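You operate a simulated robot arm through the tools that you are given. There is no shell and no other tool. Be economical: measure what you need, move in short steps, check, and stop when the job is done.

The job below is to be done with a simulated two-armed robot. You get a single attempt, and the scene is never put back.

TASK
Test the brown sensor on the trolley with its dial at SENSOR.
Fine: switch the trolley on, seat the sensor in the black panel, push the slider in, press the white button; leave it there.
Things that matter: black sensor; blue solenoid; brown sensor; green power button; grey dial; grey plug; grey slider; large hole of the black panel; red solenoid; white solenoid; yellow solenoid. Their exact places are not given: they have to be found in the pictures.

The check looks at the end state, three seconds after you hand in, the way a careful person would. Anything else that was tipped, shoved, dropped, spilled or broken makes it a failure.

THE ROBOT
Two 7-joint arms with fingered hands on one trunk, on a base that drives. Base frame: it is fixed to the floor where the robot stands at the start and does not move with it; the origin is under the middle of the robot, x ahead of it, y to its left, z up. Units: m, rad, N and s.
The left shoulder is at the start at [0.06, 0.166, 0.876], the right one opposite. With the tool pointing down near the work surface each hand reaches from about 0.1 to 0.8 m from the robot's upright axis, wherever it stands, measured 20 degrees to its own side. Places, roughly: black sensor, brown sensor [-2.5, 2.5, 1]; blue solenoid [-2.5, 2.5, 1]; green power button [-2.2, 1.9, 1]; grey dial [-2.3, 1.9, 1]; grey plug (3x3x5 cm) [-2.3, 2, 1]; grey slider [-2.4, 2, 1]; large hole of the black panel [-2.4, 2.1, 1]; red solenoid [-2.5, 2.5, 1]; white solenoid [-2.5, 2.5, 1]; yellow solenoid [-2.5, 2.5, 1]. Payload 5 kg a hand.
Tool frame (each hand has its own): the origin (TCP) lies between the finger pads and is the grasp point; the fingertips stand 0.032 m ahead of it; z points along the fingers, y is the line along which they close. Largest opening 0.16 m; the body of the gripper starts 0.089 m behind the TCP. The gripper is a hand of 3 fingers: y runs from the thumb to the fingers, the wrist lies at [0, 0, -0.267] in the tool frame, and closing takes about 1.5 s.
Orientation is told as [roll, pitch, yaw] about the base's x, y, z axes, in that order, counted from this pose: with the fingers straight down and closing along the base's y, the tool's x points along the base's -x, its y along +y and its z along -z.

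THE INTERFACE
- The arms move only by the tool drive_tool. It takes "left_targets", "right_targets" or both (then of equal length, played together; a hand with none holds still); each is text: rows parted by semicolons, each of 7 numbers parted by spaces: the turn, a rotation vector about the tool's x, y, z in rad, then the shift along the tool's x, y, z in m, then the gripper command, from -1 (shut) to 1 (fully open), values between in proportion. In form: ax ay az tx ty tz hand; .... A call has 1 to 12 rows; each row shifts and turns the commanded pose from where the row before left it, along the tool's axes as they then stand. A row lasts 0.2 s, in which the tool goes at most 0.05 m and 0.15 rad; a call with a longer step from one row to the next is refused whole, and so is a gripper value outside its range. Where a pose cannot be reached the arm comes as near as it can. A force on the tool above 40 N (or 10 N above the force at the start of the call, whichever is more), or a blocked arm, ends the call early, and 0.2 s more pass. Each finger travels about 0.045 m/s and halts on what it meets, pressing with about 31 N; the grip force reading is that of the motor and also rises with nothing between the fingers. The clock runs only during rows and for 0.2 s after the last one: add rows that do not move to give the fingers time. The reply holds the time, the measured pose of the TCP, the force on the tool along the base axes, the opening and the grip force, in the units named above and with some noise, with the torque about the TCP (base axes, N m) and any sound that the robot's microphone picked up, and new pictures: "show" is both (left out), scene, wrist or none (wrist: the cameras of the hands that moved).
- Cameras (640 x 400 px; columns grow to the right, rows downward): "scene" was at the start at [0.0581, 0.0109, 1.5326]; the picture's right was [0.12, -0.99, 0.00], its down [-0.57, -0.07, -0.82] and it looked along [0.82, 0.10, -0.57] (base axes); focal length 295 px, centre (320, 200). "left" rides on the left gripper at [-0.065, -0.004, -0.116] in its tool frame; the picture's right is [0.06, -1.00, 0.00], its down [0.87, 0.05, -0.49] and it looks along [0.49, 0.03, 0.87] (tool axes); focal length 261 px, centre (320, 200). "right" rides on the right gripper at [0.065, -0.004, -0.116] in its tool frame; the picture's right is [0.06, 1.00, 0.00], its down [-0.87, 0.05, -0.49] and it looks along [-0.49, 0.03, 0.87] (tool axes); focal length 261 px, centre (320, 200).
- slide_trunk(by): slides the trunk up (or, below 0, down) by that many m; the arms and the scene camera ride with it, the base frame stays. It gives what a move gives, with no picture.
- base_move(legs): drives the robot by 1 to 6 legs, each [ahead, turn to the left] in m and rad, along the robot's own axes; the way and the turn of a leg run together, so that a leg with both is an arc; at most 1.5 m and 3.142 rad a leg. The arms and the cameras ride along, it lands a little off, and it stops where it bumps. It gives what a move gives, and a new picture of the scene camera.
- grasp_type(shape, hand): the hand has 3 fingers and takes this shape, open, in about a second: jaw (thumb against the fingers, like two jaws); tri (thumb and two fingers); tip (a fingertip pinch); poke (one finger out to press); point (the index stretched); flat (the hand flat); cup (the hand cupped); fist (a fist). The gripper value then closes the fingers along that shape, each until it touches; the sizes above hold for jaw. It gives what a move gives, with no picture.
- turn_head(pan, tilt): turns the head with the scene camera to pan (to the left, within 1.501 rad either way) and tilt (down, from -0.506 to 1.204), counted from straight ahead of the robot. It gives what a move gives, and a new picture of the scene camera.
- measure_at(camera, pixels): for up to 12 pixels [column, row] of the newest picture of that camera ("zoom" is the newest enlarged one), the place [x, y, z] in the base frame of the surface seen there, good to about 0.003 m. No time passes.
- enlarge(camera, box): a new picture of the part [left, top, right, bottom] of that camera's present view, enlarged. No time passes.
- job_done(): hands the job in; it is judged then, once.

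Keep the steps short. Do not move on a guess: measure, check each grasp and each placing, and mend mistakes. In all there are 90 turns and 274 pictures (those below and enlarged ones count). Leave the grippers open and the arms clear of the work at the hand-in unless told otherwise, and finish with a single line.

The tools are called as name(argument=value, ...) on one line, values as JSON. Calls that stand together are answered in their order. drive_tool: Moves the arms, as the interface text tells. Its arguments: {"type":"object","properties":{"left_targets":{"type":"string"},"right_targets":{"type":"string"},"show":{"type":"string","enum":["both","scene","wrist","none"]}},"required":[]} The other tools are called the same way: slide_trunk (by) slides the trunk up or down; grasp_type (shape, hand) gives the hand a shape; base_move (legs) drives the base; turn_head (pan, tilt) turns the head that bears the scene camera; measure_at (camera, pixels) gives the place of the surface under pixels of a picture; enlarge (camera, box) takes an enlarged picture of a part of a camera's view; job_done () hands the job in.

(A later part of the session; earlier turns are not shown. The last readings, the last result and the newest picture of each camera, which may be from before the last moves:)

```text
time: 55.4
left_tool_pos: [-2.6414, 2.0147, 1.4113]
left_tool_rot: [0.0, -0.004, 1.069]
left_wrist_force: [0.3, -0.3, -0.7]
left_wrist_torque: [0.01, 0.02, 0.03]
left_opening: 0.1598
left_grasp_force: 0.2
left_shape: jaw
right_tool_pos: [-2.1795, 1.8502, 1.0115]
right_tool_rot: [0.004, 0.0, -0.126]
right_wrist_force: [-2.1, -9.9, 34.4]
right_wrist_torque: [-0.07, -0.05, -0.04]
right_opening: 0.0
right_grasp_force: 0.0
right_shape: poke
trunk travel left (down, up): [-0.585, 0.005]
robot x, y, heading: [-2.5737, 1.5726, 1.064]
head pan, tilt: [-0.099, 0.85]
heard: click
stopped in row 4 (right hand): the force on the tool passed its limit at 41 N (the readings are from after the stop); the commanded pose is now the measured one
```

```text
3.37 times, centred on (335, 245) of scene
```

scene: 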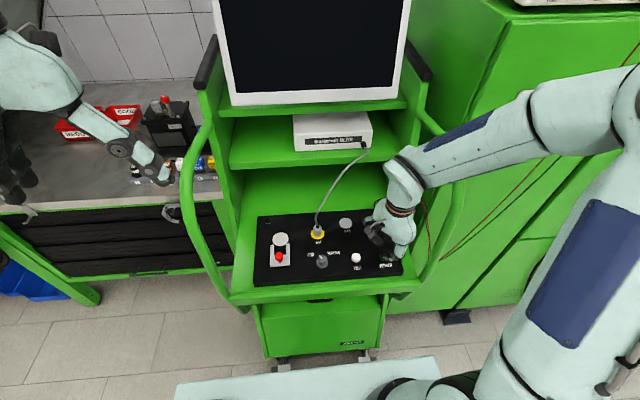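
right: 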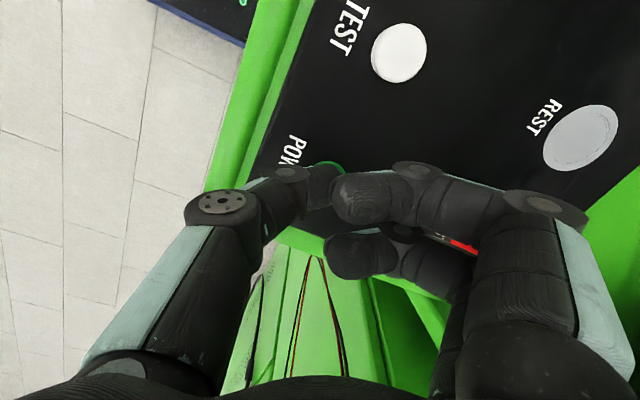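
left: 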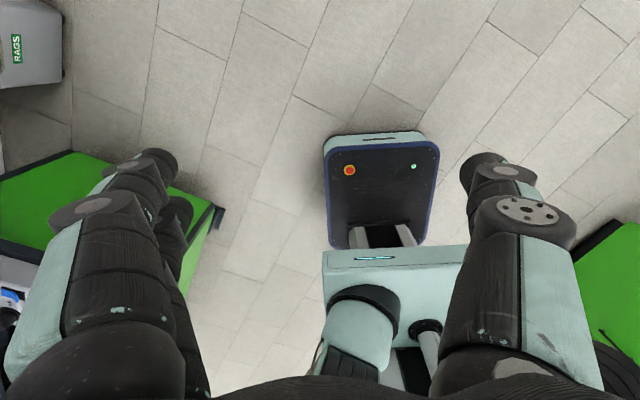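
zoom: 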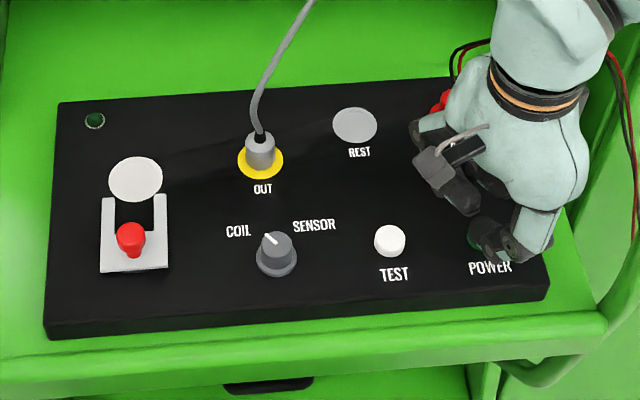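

A click was heard. I lift straight up in the hand axis and check the indicator.

drive_tool(right_targets="0 0 0 0 0 -0.01 1;0 0 0 0 0 -0.03 1;0 0 0 0 0 -0.05 1;0 0 0 0 0 -0.05 1;0 0 0 0.03 0 -0.04 1;0 0 0 0.05 0 0 1")

enlarge(camera="scene", box=[220, 80, 430, 300])

```text
time: 56.8
left_tool_pos: [-2.6408, 2.0172, 1.4115]
left_tool_rot: [-0.001, 0.001, 1.072]
left_wrist_force: [-1.0, 0.3, 0.2]
left_wrist_torque: [0.0, -0.03, 0.01]
left_opening: 0.1601
left_grasp_force: 0.1
left_shape: jaw
right_tool_pos: [-2.2569, 1.8632, 1.1919]
right_tool_rot: [-0.003, -0.001, -0.129]
right_wrist_force: [-0.5, 0.6, 0.4]
right_wrist_torque: [-0.07, 0.01, -0.04]
right_opening: 0.0001
right_grasp_force: 0.1
right_shape: poke
trunk travel left (down, up): [-0.585, 0.005]
robot x, y, heading: [-2.5761, 1.5735, 1.071]
head pan, tilt: [-0.099, 0.85]
```

scene: 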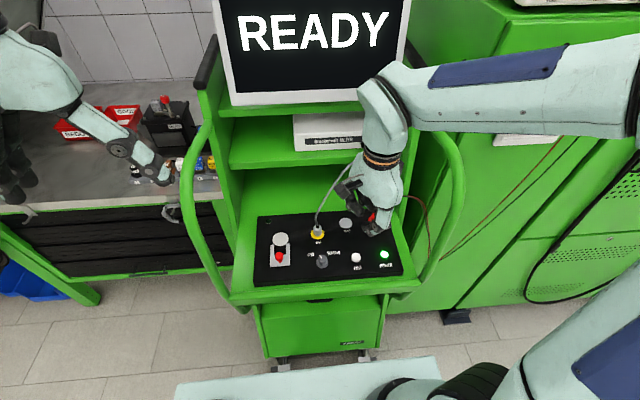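
right: 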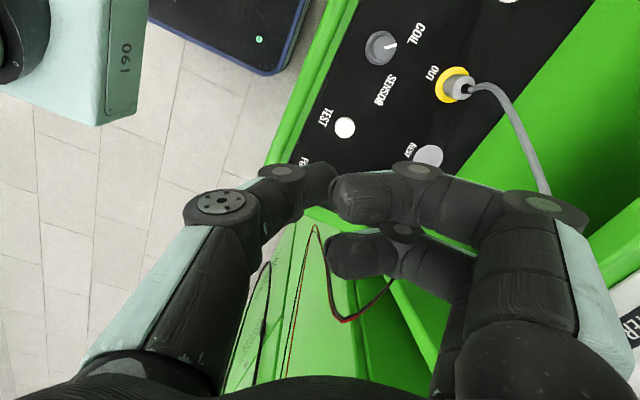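

```text
1.82 times, centred on (325, 190) of scene
```

zoom: 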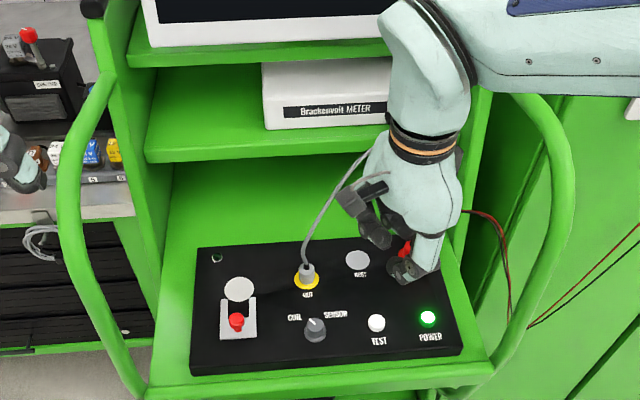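

Power is on; the monitor reads READY. Now I read the dial closely in the right wrist view.

enlarge(camera="right", box=[340, 10, 440, 110])

measure_at(camera="right", pixels=[[381, 45], [394, 41], [415, 35], [383, 90], [366, 50], [372, 62], [384, 35]])

```text
4.00 times, centred on (390, 60) of right
```

zoom: 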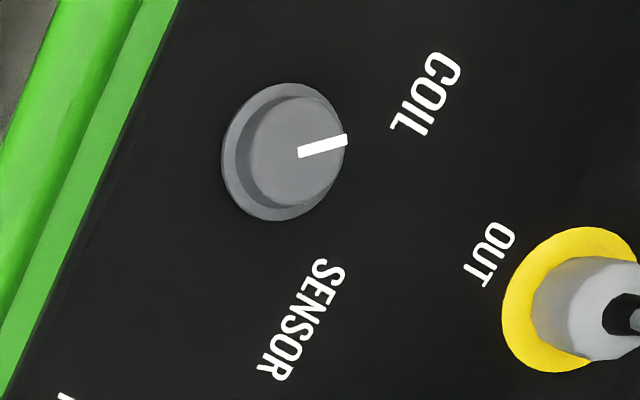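

```text
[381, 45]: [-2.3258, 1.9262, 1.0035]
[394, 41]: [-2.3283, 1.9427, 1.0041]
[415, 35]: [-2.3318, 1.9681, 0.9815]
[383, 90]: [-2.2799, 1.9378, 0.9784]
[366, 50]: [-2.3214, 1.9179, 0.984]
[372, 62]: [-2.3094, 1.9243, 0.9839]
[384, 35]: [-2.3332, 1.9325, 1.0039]
```

Pointer is at COIL; the SENSOR mark needs about 80-90 degrees clockwise. I turn the hand back to yaw 1.07, move over the dial (-2.323, 1.929), then set the jaw shape.

drive_tool(right_targets="0 0 -0.15 0 0 -0.01 1;0 0 -0.15 0 0 0 1;0 0 -0.15 0 0 0 1;0 0 -0.15 0 0 0 1;0 0 -0.15 0 0 0 1;0 0 -0.15 0 0 0 1;0 0 -0.15 0 0 0 1;0 0 -0.15 0 0 0 1;0 0 0 -0.012 0.045 0 1;0 0 0 -0.013 0.045 0 1", show="none")

grasp_type(hand="right", shape="jaw")

drive_tool(right_targets="0 0 0 0 0 0 0;0 0 0 0 0 0 0;0 0 0 0 0 0 0;0 0 0 0 0 0 0;0 0 0 0 0 0 0;0 0 0 0 0 0 0")

```text
time: 59.0
left_tool_pos: [-2.6399, 2.0162, 1.41]
left_tool_rot: [0.0, -0.002, 1.071]
left_wrist_force: [1.0, 0.2, -0.4]
left_wrist_torque: [-0.05, 0.03, 0.01]
left_opening: 0.1603
left_grasp_force: 0.1
left_shape: jaw
right_tool_pos: [-2.3248, 1.9272, 1.2007]
right_tool_rot: [-0.001, 0.002, 1.075]
right_wrist_force: [-0.3, -0.2, -0.1]
right_wrist_torque: [0.01, -0.04, 0.01]
right_opening: 0.0003
right_grasp_force: 0.1
right_shape: poke
trunk travel left (down, up): [-0.585, 0.005]
robot x, y, heading: [-2.5724, 1.5737, 1.074]
head pan, tilt: [-0.099, 0.85]
```

```text
time: 59.9
left_tool_pos: [-2.6402, 2.0173, 1.4108]
left_tool_rot: [0.0, 0.0, 1.072]
left_wrist_force: [-0.6, 0.8, -0.3]
left_wrist_torque: [-0.01, 0.0, 0.03]
left_opening: 0.16
left_grasp_force: 0.1
left_shape: jaw
right_tool_pos: [-2.3227, 1.9257, 1.2006]
right_tool_rot: [0.001, -0.001, 1.071]
right_wrist_force: [-0.2, 0.1, -0.6]
right_wrist_torque: [0.0, -0.03, 0.02]
right_opening: 0.1598
right_grasp_force: 0.1
right_shape: jaw
trunk travel left (down, up): [-0.585, 0.005]
robot x, y, heading: [-2.5751, 1.5752, 1.07]
head pan, tilt: [-0.099, 0.85]
```

```text
time: 61.3
left_tool_pos: [-2.6406, 2.0165, 1.4106]
left_tool_rot: [0.0, 0.0, 1.071]
left_wrist_force: [-1.3, -0.1, -0.2]
left_wrist_torque: [-0.01, 0.02, 0.02]
left_opening: 0.1598
left_grasp_force: 0.0
left_shape: jaw
right_tool_pos: [-2.3237, 1.9258, 1.2017]
right_tool_rot: [-0.001, 0.0, 1.07]
right_wrist_force: [0.3, 0.2, -0.7]
right_wrist_torque: [-0.03, 0.02, -0.02]
right_opening: 0.0805
right_grasp_force: 0.1
right_shape: jaw
trunk travel left (down, up): [-0.585, 0.005]
robot x, y, heading: [-2.5719, 1.5728, 1.065]
head pan, tilt: [-0.099, 0.85]
```

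scene: 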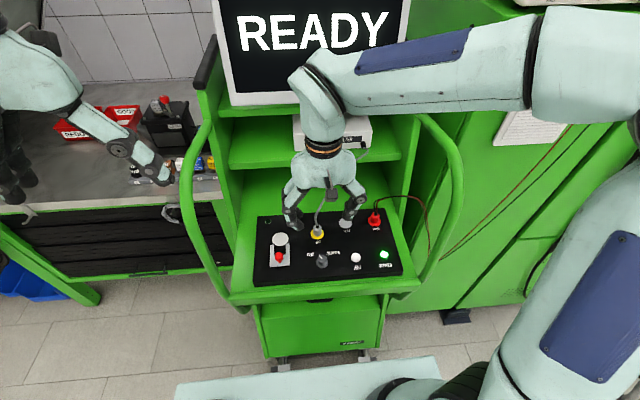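
right: 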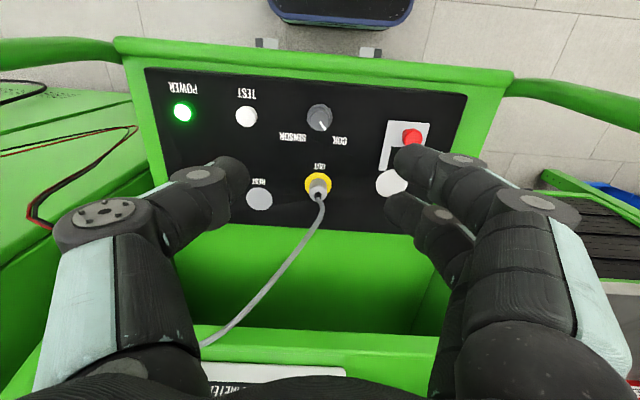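

I refine the dial's centre from this view.

enlarge(camera="right", box=[260, 80, 380, 180])

measure_at(camera="zoom", pixels=[[280, 150], [330, 150], [305, 110], [310, 180], [310, 150], [262, 130], [345, 130]])

```text
4.00 times, centred on (320, 130) of right
```

zoom: 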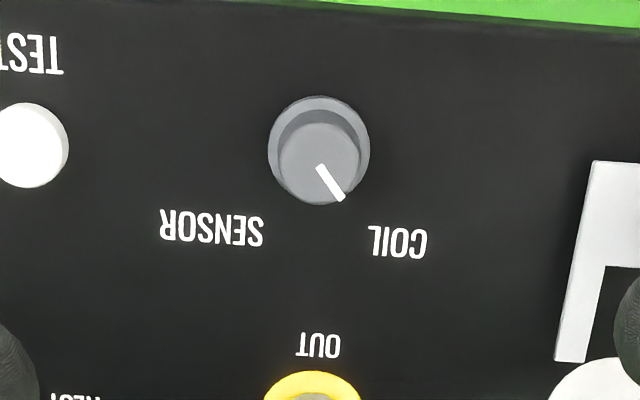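

```text
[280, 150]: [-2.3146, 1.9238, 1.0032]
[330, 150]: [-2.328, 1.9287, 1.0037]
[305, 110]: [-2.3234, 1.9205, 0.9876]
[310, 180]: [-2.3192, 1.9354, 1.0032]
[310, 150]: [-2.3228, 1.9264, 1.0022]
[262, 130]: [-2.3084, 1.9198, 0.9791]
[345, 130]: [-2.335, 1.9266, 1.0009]
```

Knob top centre is about (-2.324, 1.931), 24 mm wide, pointer about 30° left. I descend around it to TCP z 1.022 with 8 cm opening.

drive_tool(right_targets="0 0 0 -0.0045 0.0025 0.03 0;0 0 0 0 0 0.05 0;0 0 0 0 0 0.05 0;0 0 0 0 0 0.035 0;0 0 0 0 0 0.012 0;0 0 0 0 0 0 0")

enlarge(camera="scene", box=[240, 190, 430, 300])

```text
time: 62.7
left_tool_pos: [-2.6399, 2.0163, 1.4104]
left_tool_rot: [0.0, 0.0, 1.071]
left_wrist_force: [0.3, 0.9, 0.4]
left_wrist_torque: [0.02, 0.02, -0.05]
left_opening: 0.1598
left_grasp_force: 0.0
left_shape: jaw
right_tool_pos: [-2.3248, 1.9324, 1.0224]
right_tool_rot: [-0.001, 0.001, 1.073]
right_wrist_force: [-0.3, 0.0, 0.1]
right_wrist_torque: [-0.03, 0.03, 0.01]
right_opening: 0.0806
right_grasp_force: 0.0
right_shape: jaw
trunk travel left (down, up): [-0.585, 0.005]
robot x, y, heading: [-2.5724, 1.576, 1.074]
head pan, tilt: [-0.099, 0.85]
```

scene: 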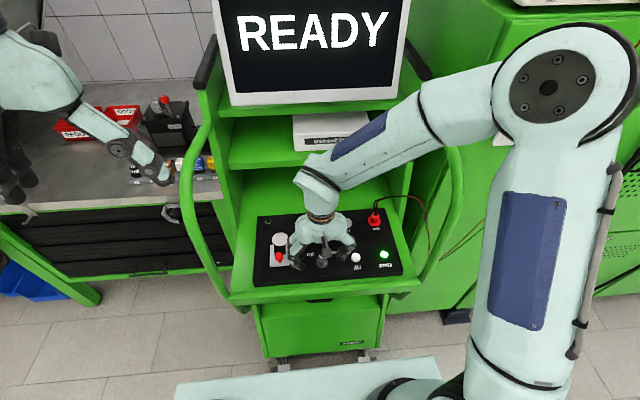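
right: 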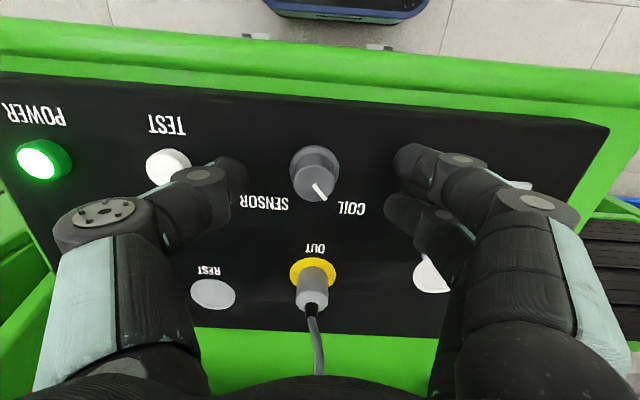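

```text
3.37 times, centred on (335, 245) of scene
```

zoom: 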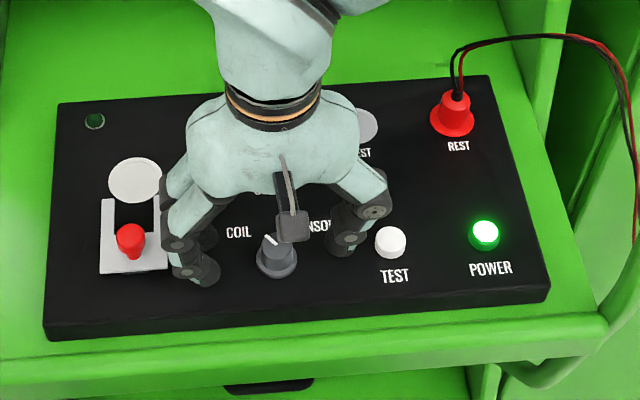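

Well placed: the knob lies between thumb and fingers. I close.

drive_tool(right_targets="0 0 0 0 0 0 -0.3;0 0 0 0 0 0 -0.5;0 0 0 0 0 0 -0.7;0 0 0 0 0 0 -0.9;0 0 0 0 0 0 -1;0 0 0 0 0 0 -1;0 0 0 0 0 0 -1", show="wrist")

```text
time: 64.3
left_tool_pos: [-2.6389, 2.0153, 1.4101]
left_tool_rot: [0.002, 0.0, 1.071]
left_wrist_force: [0.5, -0.7, 0.7]
left_wrist_torque: [-0.03, 0.01, 0.03]
left_opening: 0.1599
left_grasp_force: 0.0
left_shape: jaw
right_tool_pos: [-2.3242, 1.9324, 1.0227]
right_tool_rot: [0.001, 0.0, 1.071]
right_wrist_force: [3.6, -2.0, -1.9]
right_wrist_torque: [0.05, 0.02, -0.01]
right_opening: 0.0121
right_grasp_force: 30.9
right_shape: jaw
trunk travel left (down, up): [-0.585, 0.005]
robot x, y, heading: [-2.5755, 1.5725, 1.069]
head pan, tilt: [-0.099, 0.85]
```

right: 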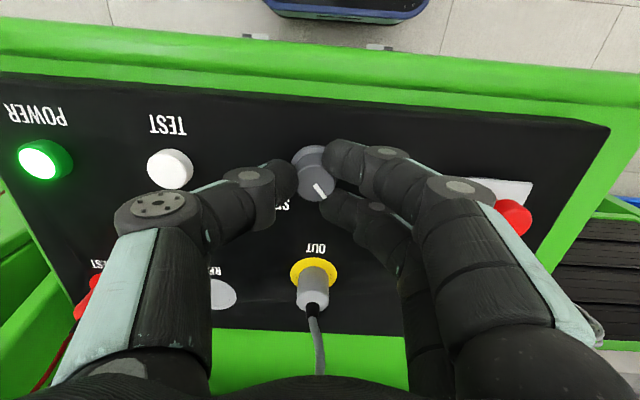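

Gripped (30.9 N). Turning clockwise from here would swing the fingers toward the grey cable, so I open, pre-turn the hand 0.9 rad counter-clockwise, and regrip.

drive_tool(right_targets="0 0 0 0 0 0 -0.3;0 0 0 0 0 0 -0.1;0 0 0 0 0 0 0;0 0 0 0 0 -0.03 0;0 0 -0.15 0 0 -0.02 0;0 0 -0.15 0 0 0 0;0 0 -0.15 0 0 0 0;0 0 -0.15 0 0 0 0;0 0 -0.15 0 0 0 0;0 0 -0.15 0 0 0 0;0 0 0 0 0 0 0")

```text
time: 66.7
left_tool_pos: [-2.6392, 2.0156, 1.4096]
left_tool_rot: [-0.001, -0.001, 1.071]
left_wrist_force: [0.3, -0.2, -0.4]
left_wrist_torque: [0.0, 0.02, 0.02]
left_opening: 0.16
left_grasp_force: 0.1
left_shape: jaw
right_tool_pos: [-2.3241, 1.9309, 1.0723]
right_tool_rot: [0.0, 0.001, 1.974]
right_wrist_force: [0.0, -0.4, 0.5]
right_wrist_torque: [0.0, -0.04, -0.01]
right_opening: 0.0794
right_grasp_force: 0.1
right_shape: jaw
trunk travel left (down, up): [-0.585, 0.005]
robot x, y, heading: [-2.5755, 1.5735, 1.069]
head pan, tilt: [-0.099, 0.85]
```

scene: 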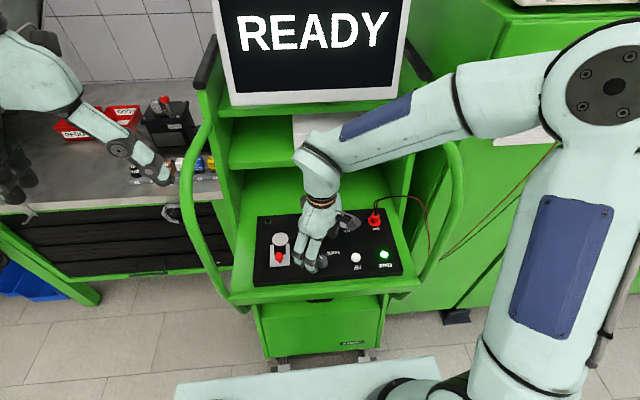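
right: 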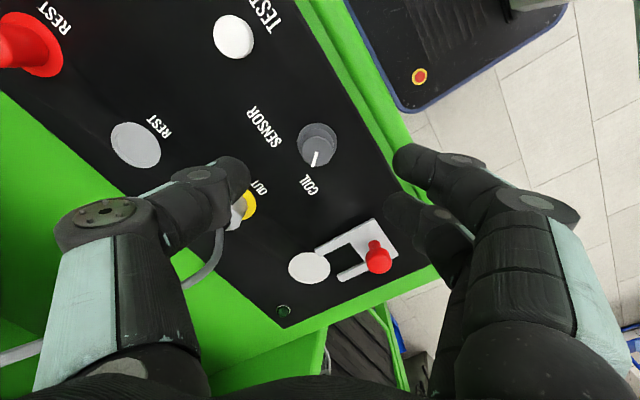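

Thumb is about 6 cm from the plug. I descend and close on the knob.

drive_tool(right_targets="0 0 0 0 0 0.03 0;0 0 0 0 0 0.02 0;0 0 0 0 0 0 -0.3;0 0 0 0 0 0 -0.5;0 0 0 0 0 0 -0.7;0 0 0 0 0 0 -0.9;0 0 0 0 0 0 -1;0 0 0 0 0 0 -1;0 0 0 0 0 0 -1", show="wrist")

```text
time: 68.7
left_tool_pos: [-2.6403, 2.0191, 1.4096]
left_tool_rot: [0.001, -0.001, 1.071]
left_wrist_force: [0.4, -0.4, -0.4]
left_wrist_torque: [0.02, 0.01, 0.01]
left_opening: 0.1601
left_grasp_force: 0.0
left_shape: jaw
right_tool_pos: [-2.3254, 1.9328, 1.0218]
right_tool_rot: [0.0, 0.0, 1.973]
right_wrist_force: [2.5, 3.2, 0.2]
right_wrist_torque: [0.19, 0.08, -0.04]
right_opening: 0.0113
right_grasp_force: 31.1
right_shape: jaw
trunk travel left (down, up): [-0.585, 0.005]
robot x, y, heading: [-2.5751, 1.5722, 1.069]
head pan, tilt: [-0.099, 0.85]
```

right: 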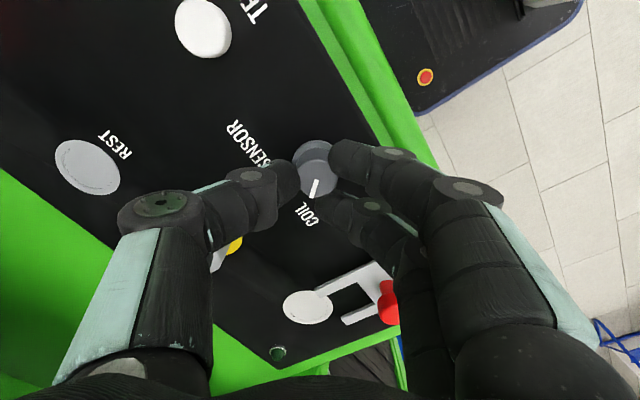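

Gripped again. I turn clockwise 1.05 rad.

drive_tool(right_targets="0 0 0.15 0 0 0 -1;0 0 0.15 0 0 0 -1;0 0 0.15 0 0 0 -1;0 0 0.15 0 0 0 -1;0 0 0.15 0 0 0 -1;0 0 0.15 0 0 0 -1;0 0 0.15 0 0 0 -1;0 0 0 0 0 0 -1")

enlarge(camera="right", box=[230, 100, 400, 220])

```text
time: 70.5
left_tool_pos: [-2.6382, 2.0189, 1.4089]
left_tool_rot: [0.003, 0.002, 1.07]
left_wrist_force: [-0.5, 0.5, -0.3]
left_wrist_torque: [0.04, -0.03, -0.01]
left_opening: 0.1598
left_grasp_force: 0.0
left_shape: jaw
right_tool_pos: [-2.3213, 1.9326, 1.0226]
right_tool_rot: [-0.002, 0.0, 0.92]
right_wrist_force: [24.5, 24.9, -4.2]
right_wrist_torque: [0.82, -0.59, 0.05]
right_opening: 0.0108
right_grasp_force: 30.7
right_shape: jaw
trunk travel left (down, up): [-0.585, 0.005]
robot x, y, heading: [-2.5755, 1.5752, 1.068]
head pan, tilt: [-0.099, 0.85]
```

scene: 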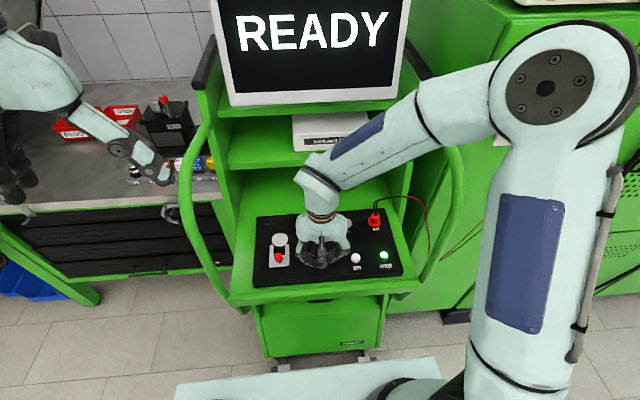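
right: 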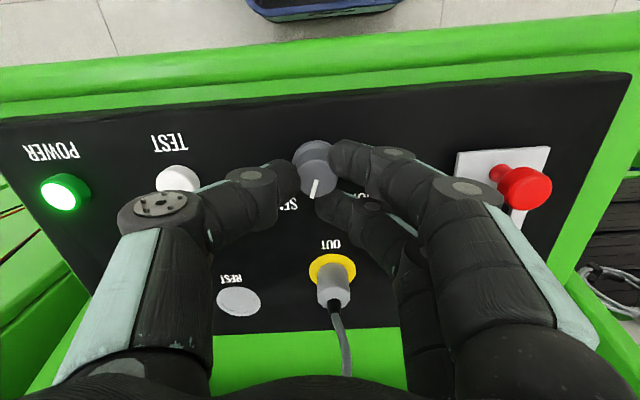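

```text
3.33 times, centred on (315, 160) of right
```

zoom: 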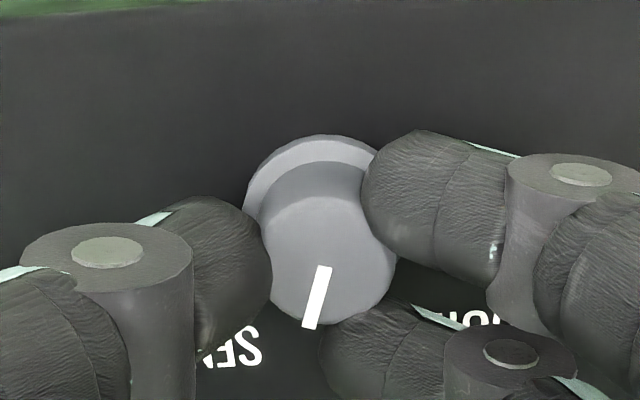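

The pointer has swung toward SENSOR. Lateral force is 35 N from off-centre gripping, so I open, lift and check.

drive_tool(right_targets="0 0 0 0 0 0 -0.8;0 0 0 0 0 0 -0.5;0 0 0 0 0 0 -0.2;0 0 0 0 0 0 0;0 0 0 0 0 -0.03 0;0 0 0 0 0 -0.05 0;0 0 0 0 0 -0.05 0;0 0 0 0 0 -0.05 0")

enlarge(camera="right", box=[260, 80, 380, 180])

enlarge(camera="scene", box=[290, 230, 370, 280])

```text
time: 72.3
left_tool_pos: [-2.6403, 2.0151, 1.41]
left_tool_rot: [0.0, -0.004, 1.072]
left_wrist_force: [-0.1, 0.6, -0.9]
left_wrist_torque: [-0.01, -0.01, 0.03]
left_opening: 0.16
left_grasp_force: 0.0
left_shape: jaw
right_tool_pos: [-2.3244, 1.929, 1.2034]
right_tool_rot: [0.0, 0.0, 0.923]
right_wrist_force: [0.0, -0.7, 0.6]
right_wrist_torque: [0.0, 0.03, -0.01]
right_opening: 0.0796
right_grasp_force: 0.1
right_shape: jaw
trunk travel left (down, up): [-0.585, 0.005]
robot x, y, heading: [-2.5753, 1.5763, 1.073]
head pan, tilt: [-0.099, 0.85]
```

scene: 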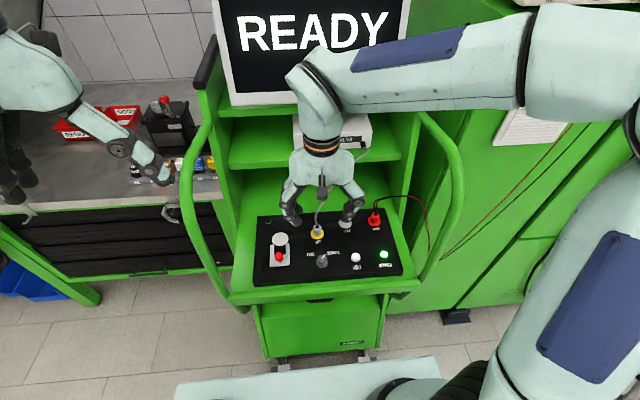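
right: 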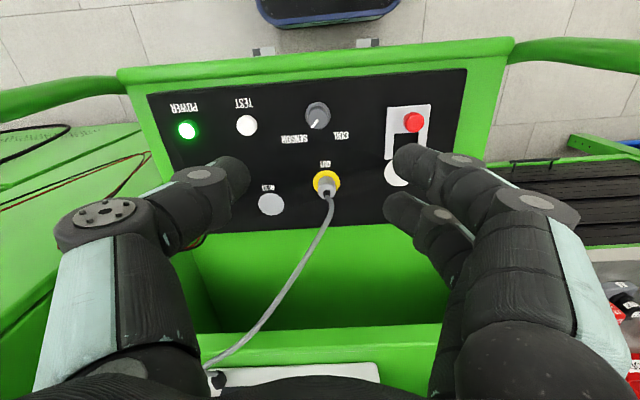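

```text
4.00 times, centred on (320, 130) of right
```

zoom: 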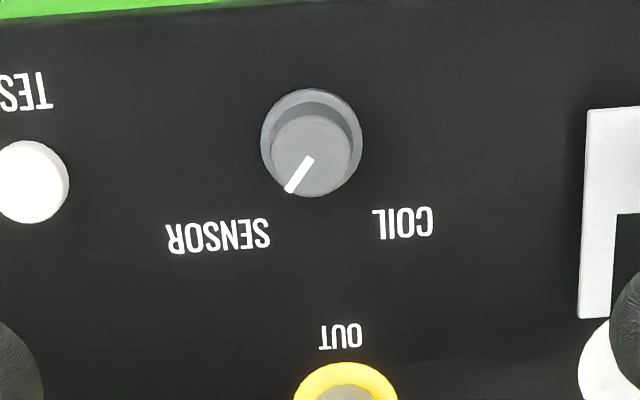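

```text
8.00 times, centred on (330, 255) of scene
```

zoom: 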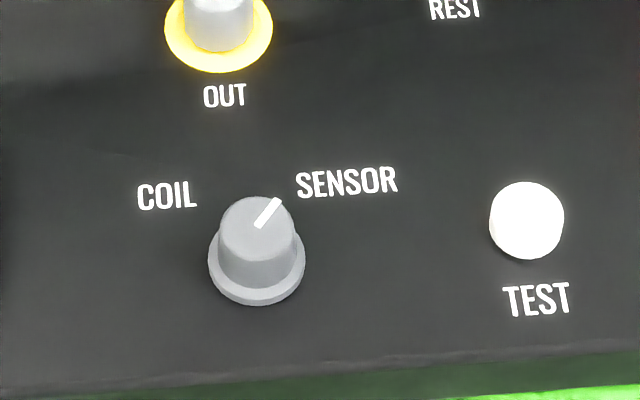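

The dial now points to SENSOR. Next I fetch the sensor: lift the right hand above handle height, back off, swing left of the trolley and face the bench.

drive_tool(right_targets="0 0 -0.148 0 0 -0.05 0;0 0 0 0 0 -0.05 0;0 0 0 0 0 -0.05 0;0 0 0 0 0 -0.03 0;0 0 0 0 -0.045 0 0;0 0 0 0 -0.045 0 0", show="none")

base_move(legs=[[-0.47, 0], [0, 0.72], [0.6, 0]])

turn_head(pan=-0.35, tilt=0.6)

```text
time: 73.7
left_tool_pos: [-2.6404, 2.0168, 1.4105]
left_tool_rot: [0.001, -0.001, 1.073]
left_wrist_force: [0.3, 0.4, 0.2]
left_wrist_torque: [0.02, -0.01, 0.0]
left_opening: 0.1598
left_grasp_force: 0.1
left_shape: jaw
right_tool_pos: [-2.2452, 1.8882, 1.3833]
right_tool_rot: [0.002, 0.0, 1.071]
right_wrist_force: [0.1, 0.3, 1.5]
right_wrist_torque: [-0.01, 0.02, 0.02]
right_opening: 0.0795
right_grasp_force: 0.1
right_shape: jaw
trunk travel left (down, up): [-0.585, 0.005]
robot x, y, heading: [-2.5747, 1.5737, 1.072]
head pan, tilt: [-0.099, 0.85]
```

```text
time: 81.5
left_tool_pos: [-3.2664, 2.0306, 1.4095]
left_tool_rot: [0.0, 0.002, 1.78]
left_wrist_force: [-0.7, -1.1, 0.4]
left_wrist_torque: [-0.02, 0.03, -0.02]
left_opening: 0.16
left_grasp_force: 0.0
left_shape: jaw
right_tool_pos: [-2.8841, 2.1893, 1.3823]
right_tool_rot: [-0.001, -0.001, 1.779]
right_wrist_force: [0.2, 0.5, -0.4]
right_wrist_torque: [0.03, -0.01, -0.03]
right_opening: 0.0797
right_grasp_force: 0.1
right_shape: jaw
trunk travel left (down, up): [-0.585, 0.005]
robot x, y, heading: [-2.931, 1.7338, 1.778]
head pan, tilt: [-0.099, 0.85]
```

scene: 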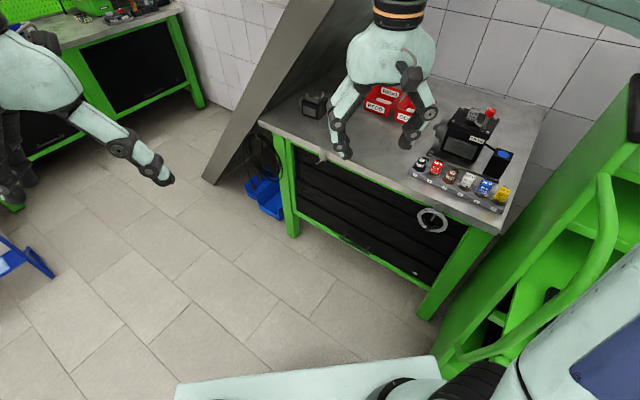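

```text
time: 82.2
left_tool_pos: [-3.2658, 2.0299, 1.4103]
left_tool_rot: [0.001, 0.0, 1.779]
left_wrist_force: [-0.3, 0.5, 1.0]
left_wrist_torque: [-0.01, 0.0, -0.01]
left_opening: 0.1597
left_grasp_force: 0.0
left_shape: jaw
right_tool_pos: [-2.884, 2.1888, 1.3819]
right_tool_rot: [-0.001, 0.0, 1.777]
right_wrist_force: [0.0, 0.1, -0.2]
right_wrist_torque: [0.02, -0.01, 0.0]
right_opening: 0.0799
right_grasp_force: 0.1
right_shape: jaw
trunk travel left (down, up): [-0.585, 0.005]
robot x, y, heading: [-2.9326, 1.7383, 1.78]
head pan, tilt: [-0.351, 0.6]
```

scene: 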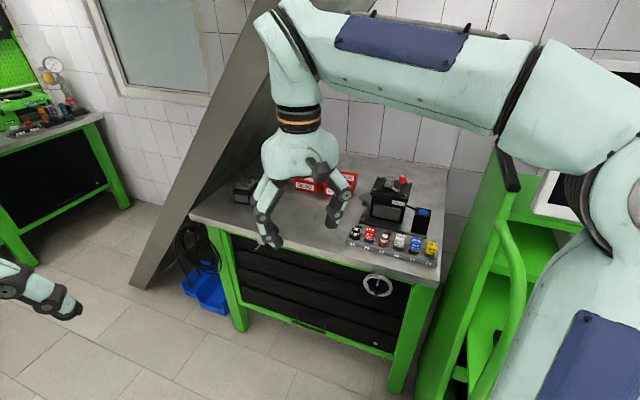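

Good view of the rack. I enlarge and measure it.

enlarge(camera="scene", box=[340, 200, 450, 270])

measure_at(camera="zoom", pixels=[[90, 170], [170, 200], [260, 200], [255, 230], [250, 255], [300, 300], [290, 265], [350, 215], [270, 185], [285, 200]])

measure_at(camera="scene", pixels=[[400, 185], [425, 215], [190, 215], [435, 280], [505, 330], [510, 260], [190, 160], [250, 120]])

```text
5.71 times, centred on (395, 235) of scene
```

zoom: 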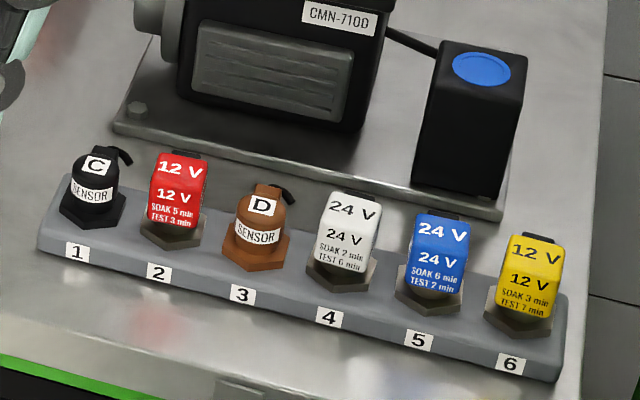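

```text
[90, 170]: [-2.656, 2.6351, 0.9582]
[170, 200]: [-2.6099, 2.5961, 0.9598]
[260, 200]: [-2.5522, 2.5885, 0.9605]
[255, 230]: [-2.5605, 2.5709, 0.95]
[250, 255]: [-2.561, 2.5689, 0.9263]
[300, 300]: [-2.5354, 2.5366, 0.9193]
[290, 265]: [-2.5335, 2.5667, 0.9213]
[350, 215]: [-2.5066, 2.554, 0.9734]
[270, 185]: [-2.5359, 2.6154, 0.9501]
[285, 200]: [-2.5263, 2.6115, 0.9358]
```

```text
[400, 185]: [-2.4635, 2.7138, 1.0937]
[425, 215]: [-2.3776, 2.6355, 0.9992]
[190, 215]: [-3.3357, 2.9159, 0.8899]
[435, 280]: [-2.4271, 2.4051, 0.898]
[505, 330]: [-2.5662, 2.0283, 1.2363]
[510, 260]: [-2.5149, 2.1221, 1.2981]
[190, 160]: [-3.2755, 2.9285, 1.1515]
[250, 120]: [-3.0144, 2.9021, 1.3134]
```

Brown sensor (slot 3, label D) top is at (-2.552, 2.589, 0.960). I drive to about (-3.013, 2.157) and face the bench so it lies 0.6 m ahead and 0.2 m right.

base_move(legs=[[0.425, 0], [0, -0.71]])

turn_head(pan=-0.25, tilt=0.75)

```text
time: 86.8
left_tool_pos: [-3.0872, 2.5916, 1.4102]
left_tool_rot: [0.003, -0.001, 1.077]
left_wrist_force: [-0.6, -0.2, -0.5]
left_wrist_torque: [0.02, 0.03, -0.01]
left_opening: 0.1599
left_grasp_force: 0.2
left_shape: jaw
right_tool_pos: [-2.6918, 2.4667, 1.3835]
right_tool_rot: [-0.001, 0.001, 1.078]
right_wrist_force: [-0.1, -1.5, -0.5]
right_wrist_torque: [0.0, 0.0, 0.01]
right_opening: 0.0795
right_grasp_force: 0.0
right_shape: jaw
trunk travel left (down, up): [-0.585, 0.005]
robot x, y, heading: [-3.0217, 2.1535, 1.079]
head pan, tilt: [-0.351, 0.6]
```

scene: 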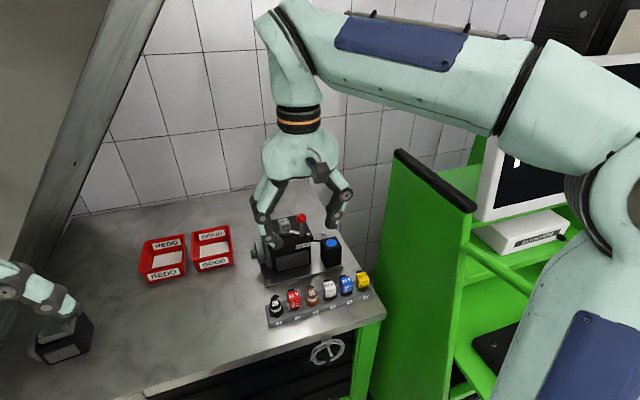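

```text
time: 87.5
left_tool_pos: [-3.0878, 2.5914, 1.41]
left_tool_rot: [0.0, 0.001, 1.078]
left_wrist_force: [-0.8, -0.9, 0.5]
left_wrist_torque: [-0.01, -0.03, 0.0]
left_opening: 0.1599
left_grasp_force: 0.1
left_shape: jaw
right_tool_pos: [-2.6911, 2.4664, 1.3825]
right_tool_rot: [-0.001, -0.003, 1.079]
right_wrist_force: [-0.7, -0.1, 0.7]
right_wrist_torque: [0.01, 0.0, -0.02]
right_opening: 0.0794
right_grasp_force: 0.2
right_shape: jaw
trunk travel left (down, up): [-0.585, 0.005]
robot x, y, heading: [-3.0162, 2.1488, 1.079]
head pan, tilt: [-0.25, 0.75]
```

scene: 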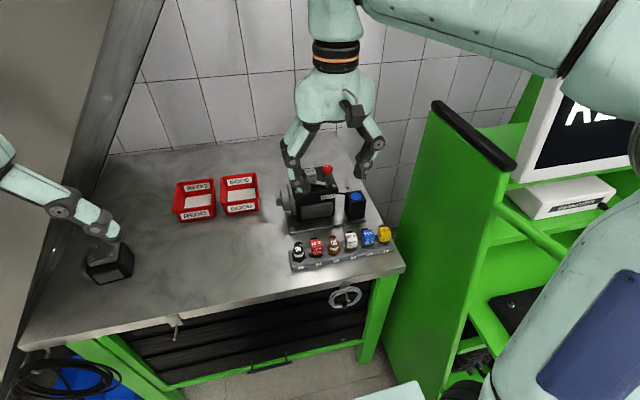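

enlarge(camera="scene", box=[280, 215, 400, 285])

measure_at(camera="zoom", pixels=[[280, 140], [285, 172], [283, 195], [290, 118], [262, 198], [308, 192], [190, 140], [365, 125], [365, 175], [195, 185], [92, 155], [300, 225]])

```text
5.33 times, centred on (340, 250) of scene
```

zoom: 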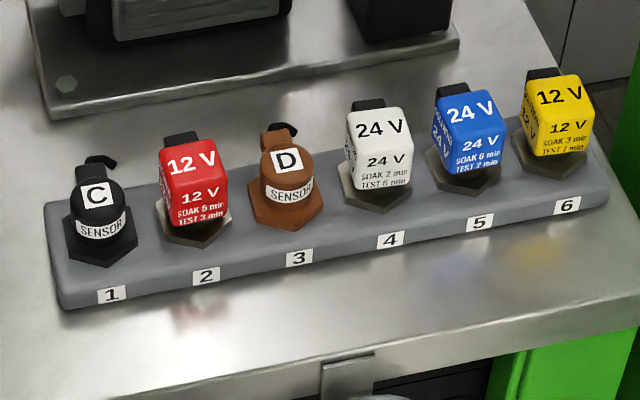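

```text
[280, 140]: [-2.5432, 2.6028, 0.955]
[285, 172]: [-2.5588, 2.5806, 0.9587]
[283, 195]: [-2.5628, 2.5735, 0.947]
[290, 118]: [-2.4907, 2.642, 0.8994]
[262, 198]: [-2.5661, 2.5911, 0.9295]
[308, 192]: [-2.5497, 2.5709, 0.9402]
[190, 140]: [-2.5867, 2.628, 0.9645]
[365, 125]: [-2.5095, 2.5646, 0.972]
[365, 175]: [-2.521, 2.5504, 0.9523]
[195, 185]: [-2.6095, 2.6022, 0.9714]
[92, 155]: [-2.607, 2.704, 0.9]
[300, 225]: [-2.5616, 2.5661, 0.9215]
```

I check the clearance to the machine behind the sensor.

measure_at(camera="zoom", pixels=[[180, 10], [270, 8], [340, 10], [400, 30], [200, 60], [280, 85], [430, 20], [240, 150], [290, 145], [275, 130]])

measure_at(camera="scene", pixels=[[318, 212], [318, 195], [330, 170], [312, 172], [355, 205], [355, 196], [290, 205]])

```text
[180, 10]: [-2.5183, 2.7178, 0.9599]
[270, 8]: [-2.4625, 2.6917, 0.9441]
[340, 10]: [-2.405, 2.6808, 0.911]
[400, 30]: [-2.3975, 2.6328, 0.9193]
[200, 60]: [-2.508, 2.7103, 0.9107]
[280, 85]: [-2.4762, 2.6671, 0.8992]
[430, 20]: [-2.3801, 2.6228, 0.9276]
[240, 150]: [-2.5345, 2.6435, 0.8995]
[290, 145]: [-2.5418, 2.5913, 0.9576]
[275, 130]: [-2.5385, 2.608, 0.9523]
```

```text
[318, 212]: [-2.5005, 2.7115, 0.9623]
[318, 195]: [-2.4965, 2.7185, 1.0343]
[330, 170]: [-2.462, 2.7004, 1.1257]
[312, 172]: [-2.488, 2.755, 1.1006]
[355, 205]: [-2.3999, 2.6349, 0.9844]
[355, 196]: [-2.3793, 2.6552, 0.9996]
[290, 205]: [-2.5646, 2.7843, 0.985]
```

14 cm are free behind the sensor. I turn the hand so that the thumb comes in front and the two fingers behind (straddling the tail), then move above the sensor.

drive_tool(right_targets="0 0 0.1435 0 0 0 0;0 0 0.1435 0 0 0 0;0 0 0.1435 0 0 0 0;0 0 0.1435 0 0 0 0;0 0 0.1435 0 0 0 0;0 0 0.1435 0 0 0 0;0 0 0.1435 0 0 0 0;0 0 0.1435 0 0 0 0;0 0 0.1435 0 0 0 0;0 0 0.1435 0 0 0 0;0 0 0.1435 0 0 0 0", show="none")

drive_tool(right_targets="0 0 0 -0.017 0.043 0 0;0 0 0 -0.017 0.043 0 0;0 0 0 -0.017 0.043 0 0;0 0 0 -0.016 0.043 0 0;0 0 0 0 0 0.05 0;0 0 0 0 0 0.05 0;0 0 0 0 0 0.05 0;0 0 0 0 0 0 0")

```text
time: 89.9
left_tool_pos: [-3.0869, 2.5906, 1.4094]
left_tool_rot: [0.001, 0.0, 1.078]
left_wrist_force: [0.6, -0.5, -0.5]
left_wrist_torque: [0.01, 0.01, -0.03]
left_opening: 0.1599
left_grasp_force: 0.1
left_shape: jaw
right_tool_pos: [-2.6926, 2.4666, 1.3837]
right_tool_rot: [0.0, -0.001, -0.501]
right_wrist_force: [-0.1, 0.8, -0.3]
right_wrist_torque: [0.03, 0.02, 0.01]
right_opening: 0.0795
right_grasp_force: 0.1
right_shape: jaw
trunk travel left (down, up): [-0.585, 0.005]
robot x, y, heading: [-3.0207, 2.156, 1.08]
head pan, tilt: [-0.25, 0.75]
```

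```text
time: 91.7
left_tool_pos: [-3.0877, 2.5908, 1.4103]
left_tool_rot: [0.001, 0.001, 1.079]
left_wrist_force: [0.5, -0.3, 0.5]
left_wrist_torque: [-0.04, -0.01, 0.02]
left_opening: 0.16
left_grasp_force: 0.2
left_shape: jaw
right_tool_pos: [-2.5509, 2.5847, 1.2347]
right_tool_rot: [0.0, 0.0, -0.501]
right_wrist_force: [-0.5, -0.3, 0.0]
right_wrist_torque: [-0.03, -0.03, 0.01]
right_opening: 0.0799
right_grasp_force: 0.1
right_shape: jaw
trunk travel left (down, up): [-0.585, 0.005]
robot x, y, heading: [-3.0176, 2.1494, 1.077]
head pan, tilt: [-0.25, 0.75]
```

scene: 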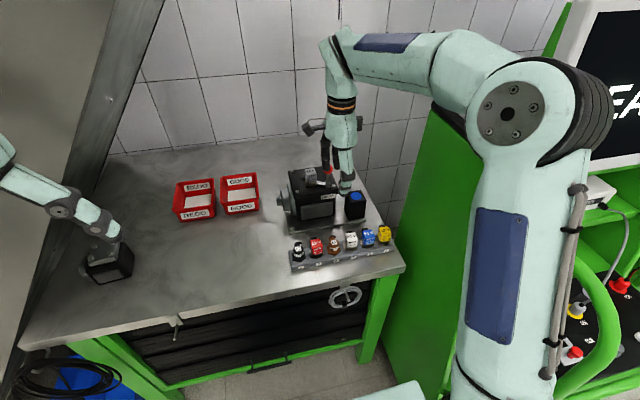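
right: 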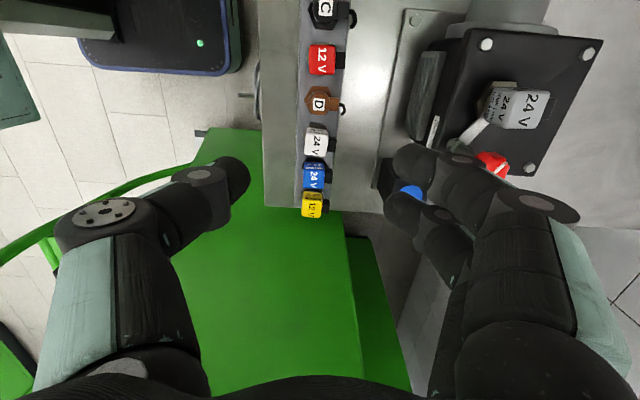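

I measure the sensor top in the wrist view, and check the elbow against the trolley handle.

enlarge(camera="right", box=[260, 60, 380, 140])

measure_at(camera="zoom", pixels=[[313, 160], [290, 160], [340, 160], [315, 130], [315, 190], [285, 200], [270, 165], [425, 185], [395, 165], [300, 110]])

measure_at(camera="scene", pixels=[[575, 190], [580, 260], [590, 285], [540, 360], [600, 110], [610, 280]])

```text
5.00 times, centred on (320, 100) of right
```

zoom: 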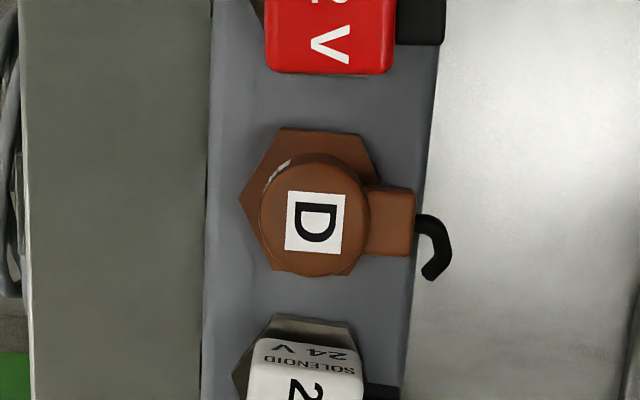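

```text
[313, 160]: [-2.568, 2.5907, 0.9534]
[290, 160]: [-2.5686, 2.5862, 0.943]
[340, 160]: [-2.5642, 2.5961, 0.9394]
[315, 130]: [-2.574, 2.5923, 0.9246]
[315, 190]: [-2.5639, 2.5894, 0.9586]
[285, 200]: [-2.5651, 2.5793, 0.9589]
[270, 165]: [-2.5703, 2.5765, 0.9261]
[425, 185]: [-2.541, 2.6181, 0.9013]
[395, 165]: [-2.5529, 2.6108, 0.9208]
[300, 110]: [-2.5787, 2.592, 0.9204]
```

```text
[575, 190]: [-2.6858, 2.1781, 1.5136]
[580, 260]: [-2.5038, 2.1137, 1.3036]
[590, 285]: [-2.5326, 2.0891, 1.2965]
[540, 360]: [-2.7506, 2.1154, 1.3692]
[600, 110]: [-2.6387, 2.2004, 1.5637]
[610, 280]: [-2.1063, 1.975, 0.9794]
```

The sensor body is 31 mm wide with a plug block at its rear (27 mm back of centre). I measure the block's height.

measure_at(camera="zoom", pixels=[[385, 205], [400, 225], [410, 240], [395, 250], [440, 235], [425, 222], [315, 222], [355, 245], [270, 230], [315, 265]])

enlarge(camera="scene", box=[310, 225, 360, 265])

```text
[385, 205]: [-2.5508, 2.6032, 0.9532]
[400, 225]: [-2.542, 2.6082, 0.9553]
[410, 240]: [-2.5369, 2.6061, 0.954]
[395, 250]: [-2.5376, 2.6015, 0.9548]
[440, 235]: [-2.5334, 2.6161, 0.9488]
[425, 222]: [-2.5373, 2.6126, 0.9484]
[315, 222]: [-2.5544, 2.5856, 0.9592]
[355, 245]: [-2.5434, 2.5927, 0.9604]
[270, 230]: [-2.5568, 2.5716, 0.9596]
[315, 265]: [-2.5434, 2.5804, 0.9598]
```

```text
10.00 times, centred on (335, 245) of scene
```

zoom: 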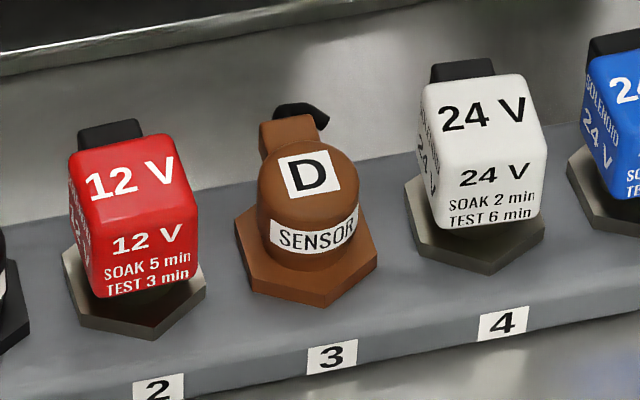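

Sensor centre is (-2.554, 2.586). I centre between its front face and the block's rear, open to 0.1 m, and descend to TCP z 1.05 for a check.

drive_tool(right_targets="0 0 0 0.0035 0.005 0 0.25;0 0 0 0 0 0.05 0.25;0 0 0 0 0 0.05 0.25;0 0 0 0 0 0.05 0.25;0 0 0 0 0 0.03 0.25;0 0 0 0 0 0 0.25")

enlarge(camera="scene", box=[270, 150, 410, 280])

```text
time: 93.1
left_tool_pos: [-3.0862, 2.5913, 1.4108]
left_tool_rot: [-0.001, 0.001, 1.079]
left_wrist_force: [0.7, 0.2, 0.6]
left_wrist_torque: [0.01, -0.01, -0.01]
left_opening: 0.16
left_grasp_force: 0.0
left_shape: jaw
right_tool_pos: [-2.5525, 2.5899, 1.0537]
right_tool_rot: [0.001, 0.001, -0.501]
right_wrist_force: [0.3, 0.0, 0.3]
right_wrist_torque: [-0.02, 0.0, 0.01]
right_opening: 0.0995
right_grasp_force: 0.0
right_shape: jaw
trunk travel left (down, up): [-0.585, 0.005]
robot x, y, heading: [-3.0167, 2.1478, 1.079]
head pan, tilt: [-0.25, 0.75]
```

scene: 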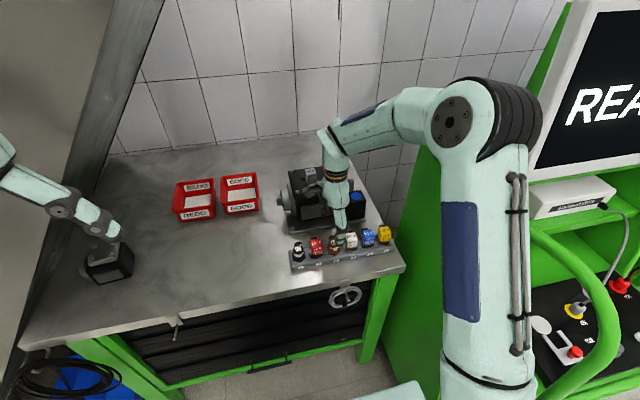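
right: 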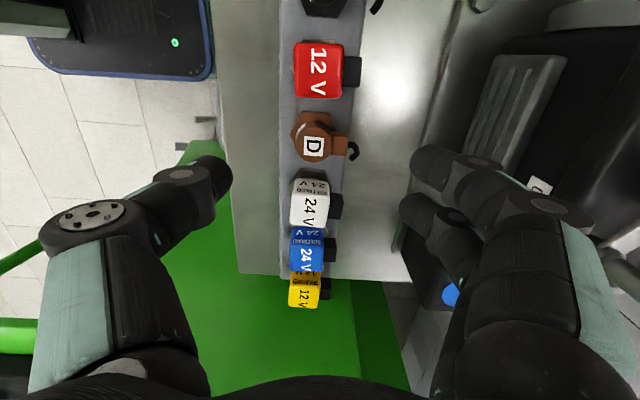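

```text
3.08 times, centred on (340, 215) of scene
```

zoom: 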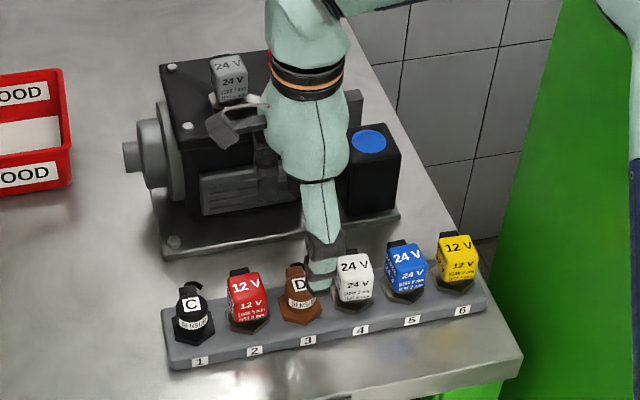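

Nothing is in contact. I descend the last 8 cm.

drive_tool(right_targets="0 0 0 0 0 0.03 0.25;0 0 0 0 0 0.03 0.25;0 0 0 0 0 0.015 0.25;0 0 0 0 0 0.008 0.25;0 0 0 0 0 0 0.25", show="wrist")

enlarge(camera="scene", box=[280, 190, 400, 280])

```text
time: 94.3
left_tool_pos: [-3.0878, 2.5909, 1.4098]
left_tool_rot: [-0.001, 0.0, 1.077]
left_wrist_force: [-0.4, -0.3, -0.3]
left_wrist_torque: [0.03, 0.0, 0.03]
left_opening: 0.1597
left_grasp_force: 0.1
left_shape: jaw
right_tool_pos: [-2.5508, 2.5912, 0.9693]
right_tool_rot: [0.001, -0.001, -0.501]
right_wrist_force: [-0.5, 1.2, 0.5]
right_wrist_torque: [0.02, 0.0, 0.0]
right_opening: 0.0996
right_grasp_force: 0.0
right_shape: jaw
trunk travel left (down, up): [-0.585, 0.005]
robot x, y, heading: [-3.0196, 2.1527, 1.081]
head pan, tilt: [-0.25, 0.75]
```

right: 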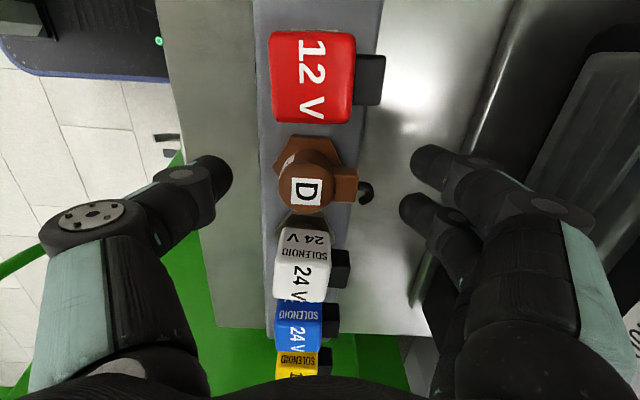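

```text
4.44 times, centred on (340, 235) of scene
```

zoom: 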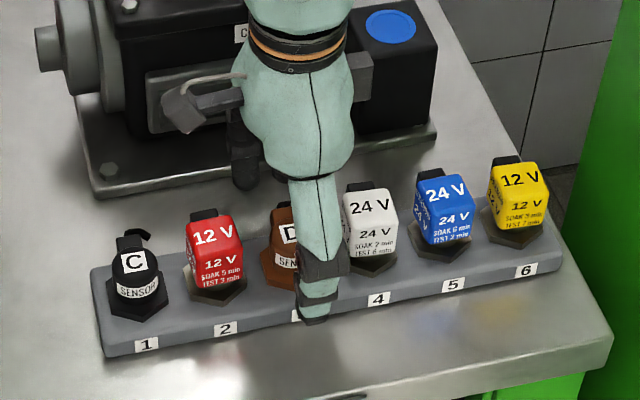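

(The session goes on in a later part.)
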